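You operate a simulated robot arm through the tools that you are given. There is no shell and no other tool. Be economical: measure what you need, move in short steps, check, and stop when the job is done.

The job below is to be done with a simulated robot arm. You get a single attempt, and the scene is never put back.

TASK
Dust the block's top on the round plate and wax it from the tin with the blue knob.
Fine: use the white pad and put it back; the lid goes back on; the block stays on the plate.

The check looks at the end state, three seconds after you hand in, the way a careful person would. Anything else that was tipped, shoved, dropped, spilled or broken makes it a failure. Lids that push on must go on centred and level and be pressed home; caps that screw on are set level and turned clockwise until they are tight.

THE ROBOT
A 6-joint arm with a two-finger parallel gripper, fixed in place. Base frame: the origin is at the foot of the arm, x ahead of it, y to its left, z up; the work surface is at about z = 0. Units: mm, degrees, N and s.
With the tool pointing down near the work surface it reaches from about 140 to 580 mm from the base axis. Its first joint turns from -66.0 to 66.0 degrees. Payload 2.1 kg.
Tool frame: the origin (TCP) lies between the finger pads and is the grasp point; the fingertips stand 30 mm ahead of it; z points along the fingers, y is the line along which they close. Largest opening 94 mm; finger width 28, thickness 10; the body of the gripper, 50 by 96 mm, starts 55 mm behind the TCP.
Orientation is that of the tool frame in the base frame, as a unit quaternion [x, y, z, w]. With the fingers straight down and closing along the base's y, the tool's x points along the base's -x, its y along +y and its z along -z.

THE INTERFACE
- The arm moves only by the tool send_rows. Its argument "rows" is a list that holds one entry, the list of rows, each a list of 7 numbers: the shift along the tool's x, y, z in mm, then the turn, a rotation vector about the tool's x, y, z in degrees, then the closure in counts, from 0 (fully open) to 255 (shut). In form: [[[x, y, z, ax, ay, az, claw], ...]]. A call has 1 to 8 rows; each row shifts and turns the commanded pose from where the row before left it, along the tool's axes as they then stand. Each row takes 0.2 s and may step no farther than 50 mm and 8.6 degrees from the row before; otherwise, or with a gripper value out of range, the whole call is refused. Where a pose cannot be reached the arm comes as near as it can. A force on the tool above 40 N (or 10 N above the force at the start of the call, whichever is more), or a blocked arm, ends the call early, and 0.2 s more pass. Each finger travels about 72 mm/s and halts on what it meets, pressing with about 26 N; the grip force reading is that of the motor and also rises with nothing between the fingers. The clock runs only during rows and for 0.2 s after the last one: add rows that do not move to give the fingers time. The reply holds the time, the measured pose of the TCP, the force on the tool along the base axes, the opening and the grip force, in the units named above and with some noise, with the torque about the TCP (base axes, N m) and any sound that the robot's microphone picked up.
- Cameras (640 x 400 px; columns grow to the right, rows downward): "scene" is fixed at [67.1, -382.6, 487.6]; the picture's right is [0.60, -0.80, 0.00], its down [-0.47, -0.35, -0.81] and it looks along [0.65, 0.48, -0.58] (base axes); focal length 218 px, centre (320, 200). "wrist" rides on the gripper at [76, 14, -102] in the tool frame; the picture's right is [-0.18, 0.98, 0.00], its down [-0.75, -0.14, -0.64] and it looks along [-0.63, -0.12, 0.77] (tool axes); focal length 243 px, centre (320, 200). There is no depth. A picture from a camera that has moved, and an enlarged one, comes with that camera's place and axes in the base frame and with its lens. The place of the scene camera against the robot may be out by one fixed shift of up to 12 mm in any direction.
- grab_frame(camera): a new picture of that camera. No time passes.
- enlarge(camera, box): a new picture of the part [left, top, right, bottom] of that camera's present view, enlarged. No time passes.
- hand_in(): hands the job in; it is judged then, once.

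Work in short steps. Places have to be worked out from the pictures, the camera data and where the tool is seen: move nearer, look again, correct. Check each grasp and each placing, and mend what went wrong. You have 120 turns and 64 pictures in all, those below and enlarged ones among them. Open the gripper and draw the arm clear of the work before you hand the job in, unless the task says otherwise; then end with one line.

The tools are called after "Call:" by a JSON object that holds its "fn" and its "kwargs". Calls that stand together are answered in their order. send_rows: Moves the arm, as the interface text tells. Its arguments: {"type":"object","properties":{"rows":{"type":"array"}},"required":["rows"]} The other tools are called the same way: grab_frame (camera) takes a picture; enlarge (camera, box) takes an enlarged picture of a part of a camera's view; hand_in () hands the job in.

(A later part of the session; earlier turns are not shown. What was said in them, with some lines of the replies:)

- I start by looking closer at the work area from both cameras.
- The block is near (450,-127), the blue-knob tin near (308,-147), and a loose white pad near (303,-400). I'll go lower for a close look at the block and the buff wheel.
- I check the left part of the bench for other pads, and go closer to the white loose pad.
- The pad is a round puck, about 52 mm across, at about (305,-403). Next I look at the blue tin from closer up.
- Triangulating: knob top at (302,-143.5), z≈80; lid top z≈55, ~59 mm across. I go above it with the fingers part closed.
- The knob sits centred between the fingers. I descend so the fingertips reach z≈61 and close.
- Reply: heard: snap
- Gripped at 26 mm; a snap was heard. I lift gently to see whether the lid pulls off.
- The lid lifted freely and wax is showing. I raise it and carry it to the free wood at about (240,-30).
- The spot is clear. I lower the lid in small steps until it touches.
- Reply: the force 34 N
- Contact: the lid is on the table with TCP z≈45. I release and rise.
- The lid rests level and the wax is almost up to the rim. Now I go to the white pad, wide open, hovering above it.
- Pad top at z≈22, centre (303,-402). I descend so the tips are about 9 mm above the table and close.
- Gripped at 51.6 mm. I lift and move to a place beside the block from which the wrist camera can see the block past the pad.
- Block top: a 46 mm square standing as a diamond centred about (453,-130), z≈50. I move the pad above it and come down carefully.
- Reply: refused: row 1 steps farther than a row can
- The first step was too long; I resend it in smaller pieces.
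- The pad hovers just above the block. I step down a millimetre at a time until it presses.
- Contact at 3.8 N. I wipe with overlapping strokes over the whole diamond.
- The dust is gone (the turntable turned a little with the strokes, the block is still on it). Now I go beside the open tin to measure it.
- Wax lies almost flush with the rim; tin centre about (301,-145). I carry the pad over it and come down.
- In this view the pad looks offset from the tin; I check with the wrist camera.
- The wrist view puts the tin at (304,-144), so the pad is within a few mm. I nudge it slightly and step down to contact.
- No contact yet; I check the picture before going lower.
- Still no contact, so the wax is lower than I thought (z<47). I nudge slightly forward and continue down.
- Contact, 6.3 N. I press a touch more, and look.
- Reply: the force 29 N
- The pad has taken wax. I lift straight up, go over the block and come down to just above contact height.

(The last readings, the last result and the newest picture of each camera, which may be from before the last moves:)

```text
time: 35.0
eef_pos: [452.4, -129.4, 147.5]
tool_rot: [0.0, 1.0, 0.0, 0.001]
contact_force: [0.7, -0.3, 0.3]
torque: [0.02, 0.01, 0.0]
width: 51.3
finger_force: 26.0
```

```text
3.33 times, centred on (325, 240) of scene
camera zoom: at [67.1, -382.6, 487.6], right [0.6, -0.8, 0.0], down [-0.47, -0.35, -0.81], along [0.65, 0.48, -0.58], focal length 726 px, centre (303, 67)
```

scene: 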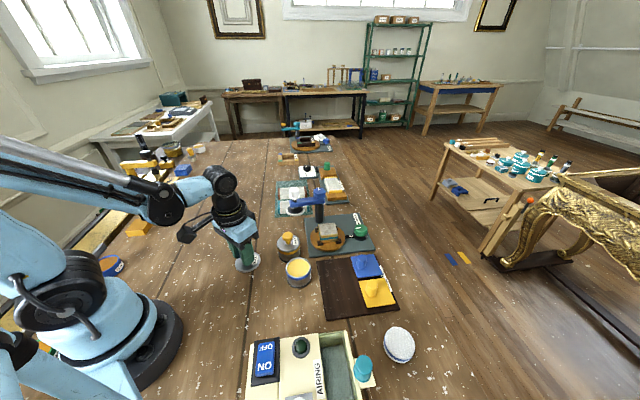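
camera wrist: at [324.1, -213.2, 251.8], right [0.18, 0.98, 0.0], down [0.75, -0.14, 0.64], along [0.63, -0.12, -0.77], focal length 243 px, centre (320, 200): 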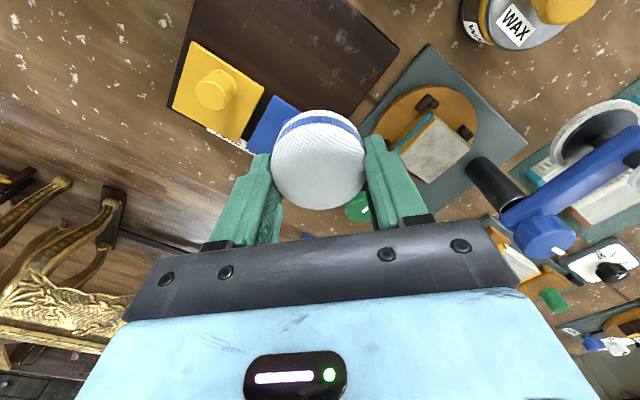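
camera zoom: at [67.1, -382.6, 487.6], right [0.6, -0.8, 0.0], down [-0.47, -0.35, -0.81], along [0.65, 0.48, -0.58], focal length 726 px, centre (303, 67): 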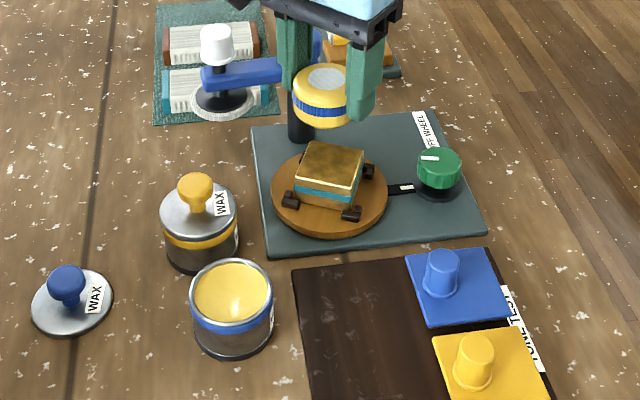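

All is clean and undisturbed. I lower the pad to the block.

Call:
{"fn": "send_rows", "kwargs": {"rows": [[[0, 0, 40, 0, 0, 0, 150], [0, 0, 14, 0, 0, 0, 150], [0, 0, 3, 0, 0, 0, 150]]]}}

Call:
{"fn": "send_rows", "kwargs": {"rows": [[[0, 0, 1, 0, 0, 0, 150]]]}}

Call:
{"fn": "send_rows", "kwargs": {"rows": [[[0, 0, 0.7, 0, 0, 0, 150]]]}}

```text
time: 35.8
eef_pos: [452.7, -128.5, 91.2]
tool_rot: [0.0, 1.0, 0.0, 0.0]
contact_force: [-1.0, -0.3, 0.1]
torque: [-0.01, -0.03, 0.02]
width: 51.4
finger_force: 26.1
```

```text
time: 36.2
eef_pos: [451.7, -128.4, 91.6]
tool_rot: [0.0, 1.0, 0.0, 0.001]
contact_force: [0.2, 0.9, -0.2]
torque: [0.01, 0.0, -0.02]
width: 51.6
finger_force: 25.8
```

```text
time: 36.6
eef_pos: [452.3, -129.7, 89.7]
tool_rot: [0.0, 1.0, 0.0, 0.0]
contact_force: [-0.2, -0.1, -0.2]
torque: [0.0, 0.01, -0.01]
width: 51.3
finger_force: 25.5
```

Call:
{"fn": "send_rows", "kwargs": {"rows": [[[0, 0, 0.7, 0, 0, 0, 150]]]}}

Call:
{"fn": "send_rows", "kwargs": {"rows": [[[0, 0, 0.6, 0, 0, 0, 150]]]}}

```text
time: 37.0
eef_pos: [451.8, -129.4, 89.8]
tool_rot: [0.0, 1.0, -0.001, 0.0]
contact_force: [0.0, -0.8, -0.6]
torque: [0.0, 0.01, -0.02]
width: 51.3
finger_force: 25.8
```

```text
time: 37.4
eef_pos: [452.5, -129.5, 88.3]
tool_rot: [0.0, 1.0, 0.0, 0.0]
contact_force: [0.8, -0.5, 7.1]
torque: [-0.05, -0.07, 0.03]
width: 51.5
finger_force: 26.0
```

Contact at 7 N; I spread the wax with the same overlapping strokes.

Call:
{"fn": "send_rows", "kwargs": {"rows": [[[8, 0, 0, 0, 0, 0, 150], [8, 0, 0, 0, 0, 0, 150], [-8, 8, 0, 0, 0, 0, 150], [-8, 8, 0, 0, 0, 0, 150], [-8, -8, 0, 0, 0, 0, 150], [-8, -8, 0, 0, 0, 0, 150], [8, -8, 0, 0, 0, 0, 150], [8, -8, 0, 0, 0, 0, 150]]]}}

Call:
{"fn": "send_rows", "kwargs": {"rows": [[[0, 8, 0, 0, 0, 0, 150], [0, 8, 0, 0, 0, 0, 150], [0, 8, 0, 0, 0, 0, 150], [0, 8, 0, 0, 0, 0, 150], [8, -8, 0, 0, 0, 0, 150], [8, -8, 0, 0, 0, 0, 150], [-8, 0, 0, 0, 0, 0, 150], [-8, 0, 0, 0, 0, 0, 150]]]}}

Call:
{"fn": "send_rows", "kwargs": {"rows": [[[0, 0, -10, 0, 0, 0, 150], [0, 0, -50, 0, 0, 0, 150], [17, -33, 0, 0, 0, 0, 150], [17, -33, 0, 0, 0, 0, 150], [17, -32, 0, 0, 0, 0, 150]]]}}

Call:
{"fn": "enlarge", "kwargs": {"camera": "wrist", "box": [350, 120, 510, 230]}}

Call:
{"fn": "enlarge", "kwargs": {"camera": "scene", "box": [280, 180, 380, 260]}}

```text
time: 39.2
eef_pos: [453.2, -143.5, 87.9]
tool_rot: [0.0, 1.0, 0.001, 0.001]
contact_force: [4.8, 3.3, 11.1]
torque: [0.22, -0.17, -0.04]
width: 51.1
finger_force: 25.5
```

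```text
time: 41.0
eef_pos: [453.0, -127.4, 88.2]
tool_rot: [0.0, 1.0, -0.001, 0.0]
contact_force: [-3.3, -1.0, 6.4]
torque: [-0.01, 0.18, 0.02]
width: 51.2
finger_force: 25.9
```

```text
time: 42.2
eef_pos: [401.6, -227.5, 148.9]
tool_rot: [-0.001, 1.0, 0.0, 0.0]
contact_force: [0.8, -0.3, 0.3]
torque: [-0.03, -0.02, 0.0]
width: 51.3
finger_force: 25.5
```

```text
3.64 times, centred on (430, 175) of wrist
camera zoom: at [324.8, -212.0, 251.3], right [0.18, 0.98, 0.0], down [0.75, -0.14, 0.64], along [0.63, -0.12, -0.77], focal length 882 px, centre (-80, 291)
```

zoom: 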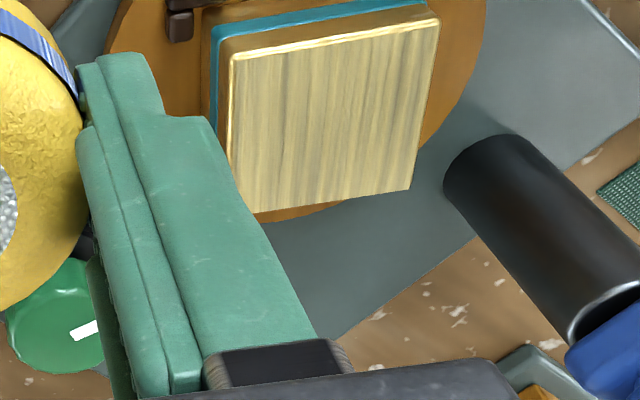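

```text
5.00 times, centred on (330, 220) of scene
camera zoom: at [67.1, -382.5, 487.6], right [0.6, -0.8, 0.0], down [-0.47, -0.35, -0.81], along [0.65, 0.48, -0.58], focal length 1089 px, centre (270, 100)
```

zoom: 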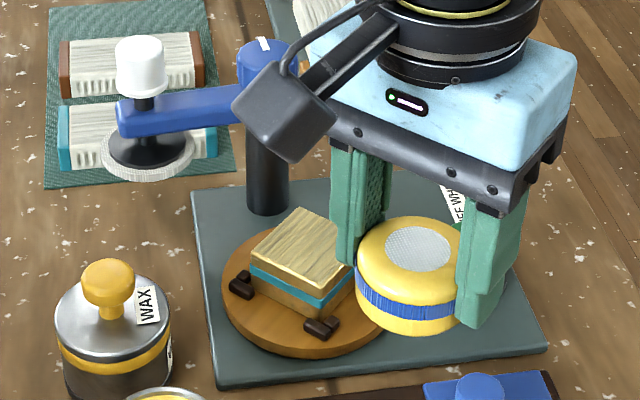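

The whole top is evenly waxed. Now I take the pad back to its place at (305,-402).

Call:
{"fn": "send_rows", "kwargs": {"rows": [[[24, -43, 0, 0, 0, 0, 150], [24, -43, 0, 0, 0, 0, 150], [24, -43, 0, 0, 0, 0, 150], [24, -44, 0, 0, 0, 0, 150], [0, 0, 40, 0, 0, 0, 150], [0, 0, 40, 0, 0, 0, 150], [0, 0, 24, 0, 0, 0, 150]]]}}

Call:
{"fn": "send_rows", "kwargs": {"rows": [[[0, 0, 2, 0, 0, 0, 150]]]}}

```text
refused: row 4 steps farther than a row can; nothing moved
```

```text
time: 42.6
eef_pos: [401.4, -227.3, 145.3]
tool_rot: [0.0, 1.0, 0.0, 0.0]
contact_force: [-0.4, -0.4, 0.2]
torque: [0.03, 0.01, 0.01]
width: 51.7
finger_force: 26.3
```

One step was too long; resending in smaller ones.

Call:
{"fn": "send_rows", "kwargs": {"rows": [[[19, -35, 0, 0, 0, 0, 150], [19, -35, 0, 0, 0, 0, 150], [19, -35, 0, 0, 0, 0, 150], [19, -35, 0, 0, 0, 0, 150], [20, -34, 0, 0, 0, 0, 150], [0, 0, 45, 0, 0, 0, 150], [0, 0, 45, 0, 0, 0, 150], [0, 0, 10, 0, 0, 0, 150]]]}}

Call:
{"fn": "grab_frame", "kwargs": {"camera": "scene"}}

```text
time: 44.4
eef_pos: [304.6, -400.0, 45.2]
tool_rot: [0.0, 1.0, 0.001, 0.001]
contact_force: [-0.6, 0.4, 0.5]
torque: [-0.01, 0.01, 0.01]
width: 51.5
finger_force: 26.3
```

```text
21 pictures are left
```

scene: 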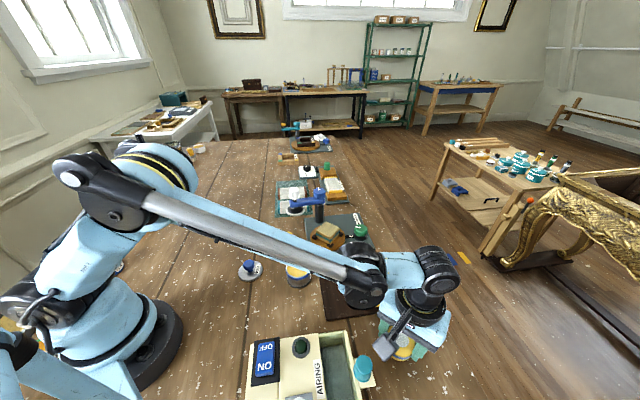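

Call:
{"fn": "send_rows", "kwargs": {"rows": [[[0, -1.5, 3, 0, 0, 0, 150], [0, 0, 1, 0, 0, 0, 150]]]}}

Call:
{"fn": "send_rows", "kwargs": {"rows": [[[0, 0, 1, 0, 0, 0, 150]]]}}

```text
time: 45.0
eef_pos: [305.5, -402.5, 41.8]
tool_rot: [0.0, 1.0, 0.001, 0.0]
contact_force: [-0.2, 0.6, -0.2]
torque: [0.02, 0.0, 0.01]
width: 51.6
finger_force: 25.5
```

```text
time: 45.4
eef_pos: [304.3, -402.1, 42.5]
tool_rot: [0.0, 1.0, 0.0, 0.0]
contact_force: [0.1, -0.4, -0.2]
torque: [0.03, -0.02, -0.01]
width: 51.3
finger_force: 25.9
```

Call:
{"fn": "send_rows", "kwargs": {"rows": [[[0, 0, 1, 0, 0, 0, 150]]]}}

Call:
{"fn": "send_rows", "kwargs": {"rows": [[[0, 0, 0.8, 0, 0, 0, 150]]]}}

```text
time: 45.8
eef_pos: [304.7, -403.6, 40.5]
tool_rot: [0.0, 1.0, 0.0, 0.0]
contact_force: [0.3, -0.1, -0.5]
torque: [0.01, 0.03, -0.04]
width: 51.2
finger_force: 26.9
```

```text
time: 46.2
eef_pos: [304.9, -403.0, 40.3]
tool_rot: [-0.001, 1.0, 0.0, 0.0]
contact_force: [-0.3, 0.8, -0.1]
torque: [0.0, -0.02, 0.0]
width: 51.3
finger_force: 25.9
```

Call:
{"fn": "send_rows", "kwargs": {"rows": [[[0, 0, 0.8, 0, 0, 0, 150]]]}}

Call:
{"fn": "send_rows", "kwargs": {"rows": [[[0, 0, 0.6, 0, 0, 0, 150]]]}}

```text
time: 46.6
eef_pos: [306.8, -402.8, 39.7]
tool_rot: [0.0, 1.0, 0.0, 0.0]
contact_force: [0.2, 0.2, 4.9]
torque: [-0.01, -0.01, 0.0]
width: 51.6
finger_force: 25.7
```

```text
time: 47.0
eef_pos: [305.9, -400.9, 38.4]
tool_rot: [-0.001, 1.0, 0.001, 0.0]
contact_force: [0.0, 1.8, 11.9]
torque: [0.01, 0.02, -0.01]
width: 51.6
finger_force: 26.1
```

The pad is on the table at its old place. I open both fingers and rise.

Call:
{"fn": "send_rows", "kwargs": {"rows": [[[0, 0, -0.8, 0, 0, 0, 130], [0, 0, 0, 0, 0, 0, 60], [0, 0, 0, 0, 0, 0, 0], [0, 0, 0, 0, 0, 0, 0], [0, 0, -30, 0, 0, 0, 0], [0, 0, -45, 0, 0, 0, 0], [0, 0, -45, 0, 0, 0, 0]]]}}

Call:
{"fn": "grab_frame", "kwargs": {"camera": "wrist"}}

```text
time: 48.6
eef_pos: [304.0, -402.1, 158.7]
tool_rot: [0.0, 1.0, 0.0, 0.0]
contact_force: [-0.4, -0.4, 0.3]
torque: [-0.02, 0.0, 0.0]
width: 93.9
finger_force: 0.0
```

```text
20 pictures are left
camera wrist: at [228.5, -387.3, 262.0], right [0.18, 0.98, 0.0], down [0.75, -0.14, 0.64], along [0.63, -0.12, -0.77], focal length 243 px, centre (320, 200)
```

wrist: 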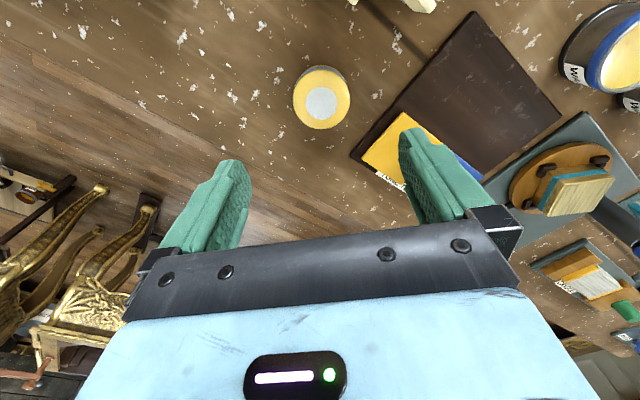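

The pad is back. Now I return to the lid at (242,-31).

Call:
{"fn": "send_rows", "kwargs": {"rows": [[[8, 46.5, 0, 0, 0, 0, 0], [8, 46.5, 0, 0, 0, 0, 0], [8, 46.5, 0, 0, 0, 0, 0], [8, 46.5, 0, 0, 0, 0, 0], [8, 46.5, 0, 0, 0, 0, 50], [8, 46.5, 0, 0, 0, 0, 80], [8, 46.5, 0, 0, 0, 0, 100], [7, 45.5, 0, 0, 0, 0, 110]]]}}

Call:
{"fn": "send_rows", "kwargs": {"rows": [[[0, 0, 40, 0, 0, 0, 110], [0, 0, 40, 0, 0, 0, 110]]]}}

Call:
{"fn": "grab_frame", "kwargs": {"camera": "wrist"}}

```text
time: 50.4
eef_pos: [242.4, -30.4, 159.8]
tool_rot: [0.0, 1.0, -0.001, 0.001]
contact_force: [-0.8, 0.2, 0.2]
torque: [0.0, -0.03, 0.02]
width: 53.6
finger_force: 0.1
```

```text
time: 51.0
eef_pos: [243.2, -31.2, 78.6]
tool_rot: [0.0, 1.0, 0.0, 0.0]
contact_force: [0.5, 0.3, 0.2]
torque: [-0.02, 0.0, 0.0]
width: 53.3
finger_force: 0.1
```

```text
19 pictures are left
camera wrist: at [165.7, -16.9, 181.8], right [0.18, 0.98, 0.0], down [0.75, -0.14, 0.64], along [0.63, -0.12, -0.77], focal length 243 px, centre (320, 200)
```

wrist: 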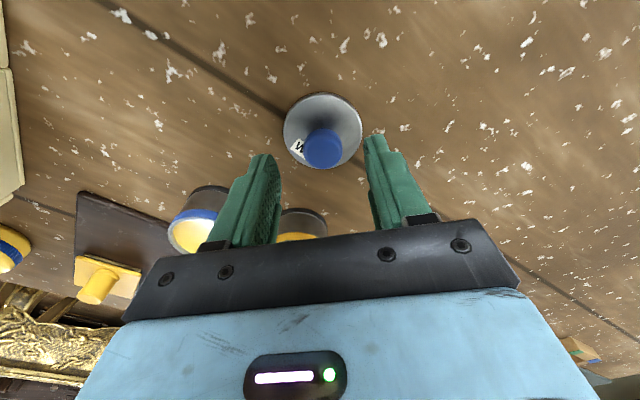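

The knob is centred. I descend to the same grip height (TCP z≈45.5) and close.

Call:
{"fn": "send_rows", "kwargs": {"rows": [[[0, 0.5, 22, 0, 0, 0, 110], [0, 0, 11.5, 0, 0, 0, 110], [0, 0, 0, 0, 0, 0, 200], [0, 0, 0, 0, 0, 0, 200], [0, 0, 0, 0, 0, 0, 200]]]}}

Call:
{"fn": "send_rows", "kwargs": {"rows": [[[0, 0, -20, 0, 0, 0, 200], [0, 0, -45, 0, 0, 0, 200], [0, 0, -30, 0, 0, 0, 200]]]}}

Call:
{"fn": "grab_frame", "kwargs": {"camera": "wrist"}}

```text
time: 52.2
eef_pos: [241.9, -30.4, 45.0]
tool_rot: [0.0, 1.0, 0.0, 0.0]
contact_force: [-0.2, -0.5, -0.2]
torque: [0.03, -0.04, -0.02]
width: 25.3
finger_force: 26.2
```

```text
time: 53.0
eef_pos: [241.6, -30.9, 139.9]
tool_rot: [0.0, 1.0, 0.0, 0.0]
contact_force: [0.5, 0.0, 0.9]
torque: [0.0, 0.01, -0.03]
width: 25.6
finger_force: 25.8
```

```text
18 pictures are left
camera wrist: at [165.2, -15.2, 243.1], right [0.18, 0.98, 0.0], down [0.75, -0.14, 0.64], along [0.63, -0.12, -0.77], focal length 243 px, centre (320, 200)
```

wrist: 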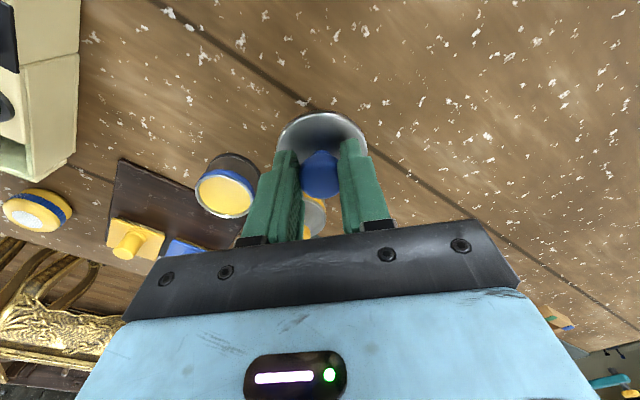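

Lid held. I move it above the tin at (302,-144.5), the pose where I first took it off.

Call:
{"fn": "send_rows", "kwargs": {"rows": [[[-20, -38, 0, 0, 0, 0, 200], [-20, -38, 0, 0, 0, 0, 200], [-20, -37.5, 0, 0, 0, 0, 200], [0, 0, 25, 0, 0, 0, 200], [0, 0, 10, 0, 0, 0, 200], [0, 0, 0, 0, 0, 0, 200]]]}}

Call:
{"fn": "enlarge", "kwargs": {"camera": "scene", "box": [265, 220, 345, 300]}}

Call:
{"fn": "enlarge", "kwargs": {"camera": "wrist", "box": [240, 80, 400, 220]}}

```text
time: 54.4
eef_pos: [301.1, -143.9, 105.1]
tool_rot: [0.0, 1.0, 0.0, 0.0]
contact_force: [-0.1, -0.6, -1.2]
torque: [-0.02, -0.04, 0.02]
width: 25.6
finger_force: 25.4
```

```text
5.00 times, centred on (305, 260) of scene
camera zoom: at [67.1, -382.6, 487.6], right [0.6, -0.8, 0.0], down [-0.47, -0.35, -0.81], along [0.65, 0.48, -0.58], focal length 1089 px, centre (395, -100)
```

zoom: 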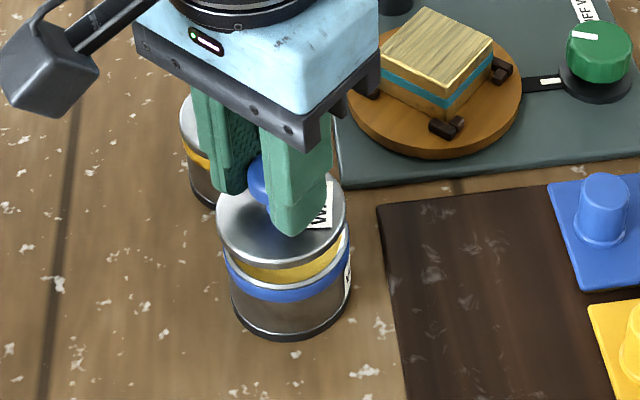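

```text
2.86 times, centred on (320, 150) of wrist
camera zoom: at [225.2, -129.3, 207.2], right [0.18, 0.98, 0.0], down [0.75, -0.14, 0.64], along [0.63, -0.12, -0.77], focal length 693 px, centre (320, 343)
```

zoom: 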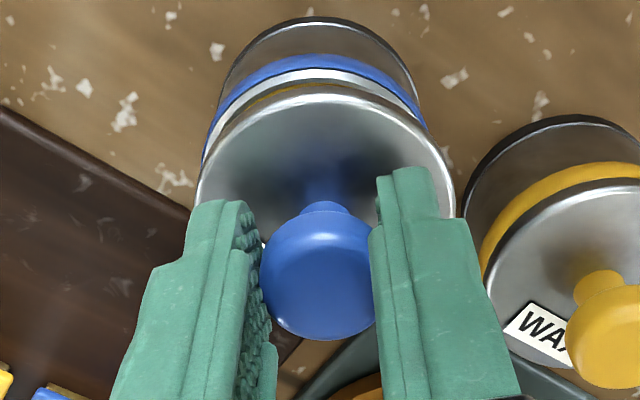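

The lid sits about 2–3 mm short of centre both in x and y relative to the tin. I correct by +2 mm x, −2 mm y and lower a bit.

Call:
{"fn": "send_rows", "kwargs": {"rows": [[[-2, -2, 0, 0, 0, 0, 200], [0, 0, 6, 0, 0, 0, 200], [0, 0, 3, 0, 0, 0, 200], [0, 0, 0, 0, 0, 0, 200]]]}}

Call:
{"fn": "enlarge", "kwargs": {"camera": "scene", "box": [265, 230, 335, 300]}}

Call:
{"fn": "enlarge", "kwargs": {"camera": "wrist", "box": [240, 80, 400, 220]}}

```text
time: 55.4
eef_pos: [304.3, -145.8, 95.8]
tool_rot: [0.0, 1.0, 0.0, 0.0]
contact_force: [-0.5, 0.1, -0.6]
torque: [-0.01, 0.01, 0.01]
width: 25.6
finger_force: 25.7
```

```text
5.71 times, centred on (300, 265) of scene
camera zoom: at [67.1, -382.6, 487.6], right [0.6, -0.8, 0.0], down [-0.47, -0.35, -0.81], along [0.65, 0.48, -0.58], focal length 1244 px, centre (434, -171)
```

zoom: 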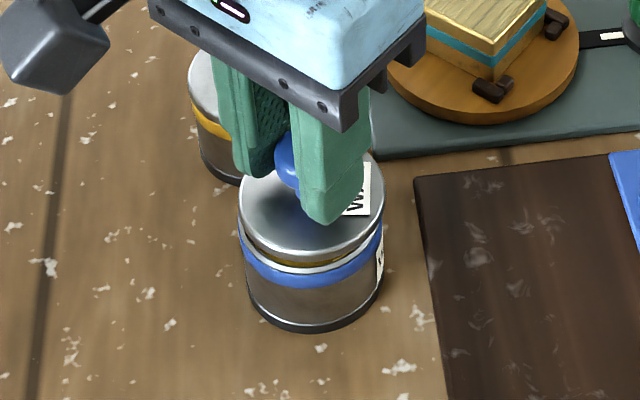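

```text
2.86 times, centred on (320, 150) of wrist
camera zoom: at [227.5, -131.1, 198.9], right [0.18, 0.98, 0.0], down [0.75, -0.14, 0.64], along [0.63, -0.12, -0.77], focal length 693 px, centre (320, 343)
```

zoom: 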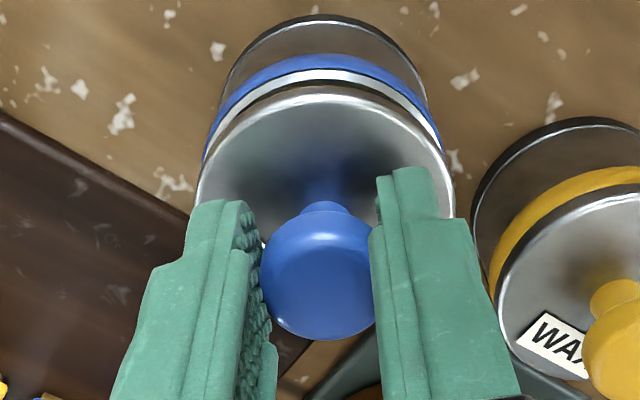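

Both views now show the lid concentric with the tin. I lower in small steps to contact.

Call:
{"fn": "send_rows", "kwargs": {"rows": [[[0, 0, 2, 0, 0, 0, 200], [0, 0, 1, 0, 0, 0, 200]]]}}

Call:
{"fn": "send_rows", "kwargs": {"rows": [[[0, 0, 1, 0, 0, 0, 200]]]}}

Call:
{"fn": "enlarge", "kwargs": {"camera": "scene", "box": [270, 240, 330, 300]}}

```text
time: 56.0
eef_pos: [305.5, -146.2, 93.7]
tool_rot: [0.0, 1.0, 0.0, -0.001]
contact_force: [-0.1, 0.2, -0.2]
torque: [0.0, 0.0, -0.01]
width: 25.6
finger_force: 26.0
```

```text
time: 56.4
eef_pos: [304.9, -146.7, 92.9]
tool_rot: [0.0, 1.0, 0.0, 0.0]
contact_force: [0.6, 0.9, -1.3]
torque: [0.02, -0.01, -0.03]
width: 25.6
finger_force: 25.6
```

```text
6.67 times, centred on (300, 270) of scene
camera zoom: at [67.1, -382.6, 487.6], right [0.6, -0.8, 0.0], down [-0.47, -0.35, -0.81], along [0.65, 0.48, -0.58], focal length 1452 px, centre (453, -267)
```

zoom: 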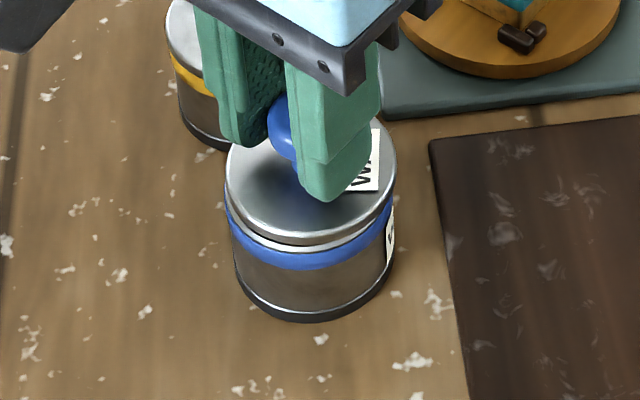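

Call:
{"fn": "send_rows", "kwargs": {"rows": [[[0, 0, 1, 0, 0, 0, 200]]]}}

Call:
{"fn": "send_rows", "kwargs": {"rows": [[[0, 0, 1, 0, 0, 0, 200]]]}}

Call:
{"fn": "enlarge", "kwargs": {"camera": "wrist", "box": [240, 80, 400, 220]}}

```text
time: 56.8
eef_pos: [305.4, -146.1, 93.3]
tool_rot: [0.0, 1.0, 0.001, 0.0]
contact_force: [-0.2, 0.2, -1.0]
torque: [-0.03, -0.03, 0.02]
width: 25.4
finger_force: 25.9
```

```text
time: 57.2
eef_pos: [304.7, -145.4, 90.1]
tool_rot: [-0.001, 1.0, 0.0, 0.0]
contact_force: [0.1, -0.1, -0.7]
torque: [0.02, 0.0, 0.03]
width: 25.5
finger_force: 26.1
```

```text
2.86 times, centred on (320, 150) of wrist
camera zoom: at [227.8, -131.0, 193.3], right [0.18, 0.98, 0.0], down [0.75, -0.14, 0.64], along [0.63, -0.12, -0.77], focal length 693 px, centre (320, 343)
```

zoom: 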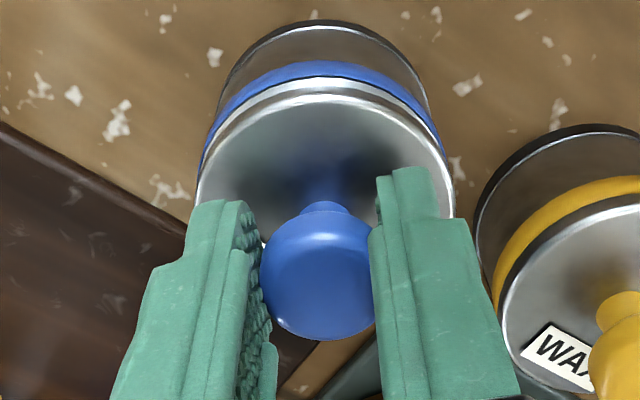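

Call:
{"fn": "send_rows", "kwargs": {"rows": [[[0, 0, 1, 0, 0, 0, 200]]]}}

Call:
{"fn": "send_rows", "kwargs": {"rows": [[[0, 0, 1, 0, 0, 0, 200]]]}}

Call:
{"fn": "enlarge", "kwargs": {"camera": "scene", "box": [270, 240, 330, 300]}}

```text
time: 57.6
eef_pos: [304.5, -145.7, 90.1]
tool_rot: [0.0, 1.0, 0.0, -0.001]
contact_force: [-0.7, -0.2, -0.1]
torque: [0.0, -0.01, -0.02]
width: 25.6
finger_force: 25.8
```

```text
time: 58.0
eef_pos: [303.4, -146.2, 88.4]
tool_rot: [0.0, 1.0, -0.001, -0.001]
contact_force: [-13.3, 2.6, 31.0]
torque: [0.08, 0.16, 0.06]
width: 25.7
finger_force: 26.0
heard: snap
```

```text
6.67 times, centred on (300, 270) of scene
camera zoom: at [67.0, -382.5, 487.7], right [0.6, -0.8, 0.0], down [-0.47, -0.35, -0.81], along [0.65, 0.48, -0.58], focal length 1452 px, centre (453, -267)
```

zoom: 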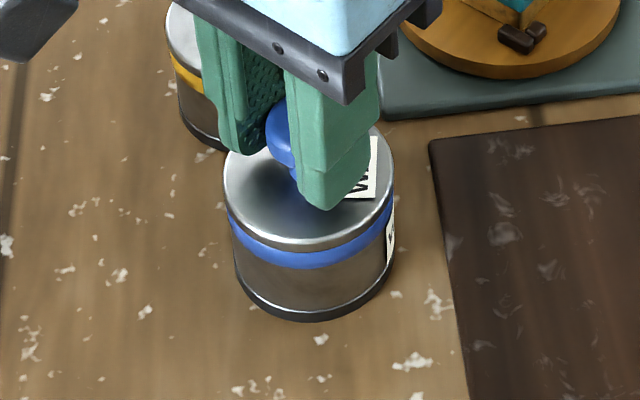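

It snapped on at 31 N and sits flush. I ease the sideways load, release, and rise to inspect.

Call:
{"fn": "send_rows", "kwargs": {"rows": [[[1, 0, 0, 0, 0, 0, 200], [0, 0, 0, 0, 0, 0, 150], [0, 0, 0, 0, 0, 0, 110], [0, 0, 0, 0, 0, 0, 110], [0, 0, -20, 0, 0, 0, 110], [0, 0, -30, 0, 0, 0, 110]]]}}

Call:
{"fn": "enlarge", "kwargs": {"camera": "scene", "box": [265, 220, 345, 300]}}

Call:
{"fn": "enlarge", "kwargs": {"camera": "wrist", "box": [260, 60, 440, 200]}}

```text
time: 59.4
eef_pos: [303.9, -145.9, 139.2]
tool_rot: [0.0, 1.0, 0.001, 0.0]
contact_force: [1.1, 0.5, 0.3]
torque: [0.02, -0.01, 0.02]
width: 53.4
finger_force: 0.0
```

```text
5.00 times, centred on (305, 260) of scene
camera zoom: at [67.1, -382.5, 487.6], right [0.6, -0.8, 0.0], down [-0.47, -0.35, -0.81], along [0.65, 0.48, -0.58], focal length 1089 px, centre (395, -100)
```

zoom: 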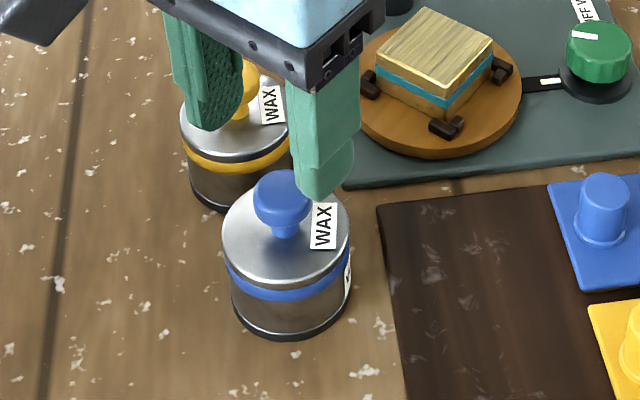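

```text
2.86 times, centred on (350, 130) of wrist
camera zoom: at [226.4, -131.1, 241.3], right [0.18, 0.98, 0.0], down [0.75, -0.14, 0.64], along [0.63, -0.12, -0.77], focal length 693 px, centre (234, 400)
```

zoom: 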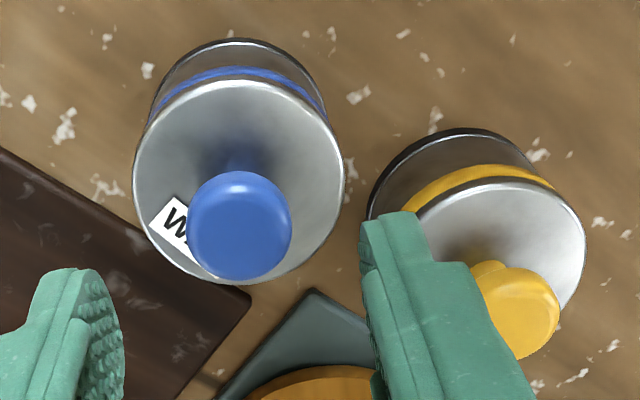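

The lid looks identical to the start: centred, level, home. I draw the arm up and clear and take final views.

Call:
{"fn": "send_rows", "kwargs": {"rows": [[[0, 0, -45, 0, 0, 0, 60], [0, 0, -45, 0, 0, 0, 0], [20, 40, -20, 0, 0, 0, 0], [10, 45, 0, 0, 0, 0, 0], [0, 45, 0, 0, 0, 0, 0]]]}}

Call:
{"fn": "grab_frame", "kwargs": {"camera": "scene"}}

Call:
{"fn": "enlarge", "kwargs": {"camera": "scene", "box": [250, 180, 430, 380]}}

```text
time: 60.6
eef_pos: [272.2, -14.7, 249.8]
tool_rot: [0.0, 1.0, -0.001, 0.0]
contact_force: [0.6, 0.5, -0.3]
torque: [-0.02, -0.01, 0.01]
width: 94.0
finger_force: 0.0
```

```text
8 pictures are left
```

scene: 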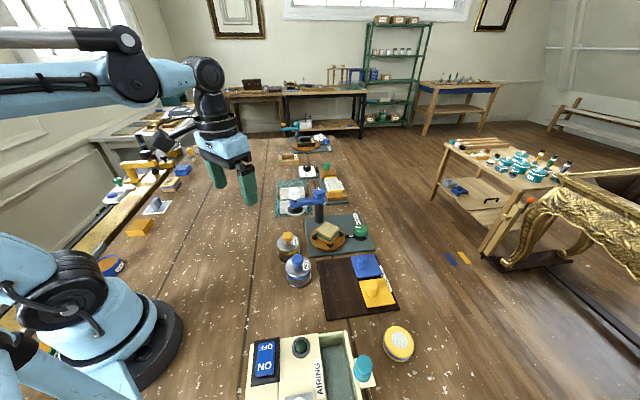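

```text
2.00 times, centred on (340, 280) of scene
camera zoom: at [67.1, -382.6, 487.6], right [0.6, -0.8, 0.0], down [-0.47, -0.35, -0.81], along [0.65, 0.48, -0.58], focal length 436 px, centre (280, 40)
```

zoom: 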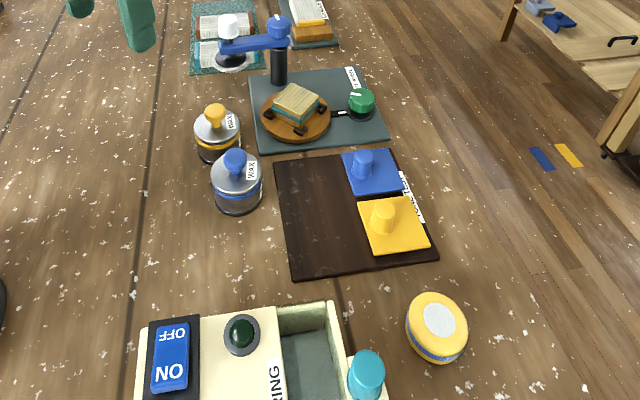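

The lid is on, the block is waxed and on the plate, the pad is back in its place, and nothing else was disturbed. I hand in.

Call:
{"fn": "hand_in", "kwargs": {}}

```text
The job is handed in.
```

The block's top is dusted and waxed with the white pad. The pad is back in its place and the blue-knob tin's lid is snapped on. The block is still on the round plate, which turned a little while I wiped.
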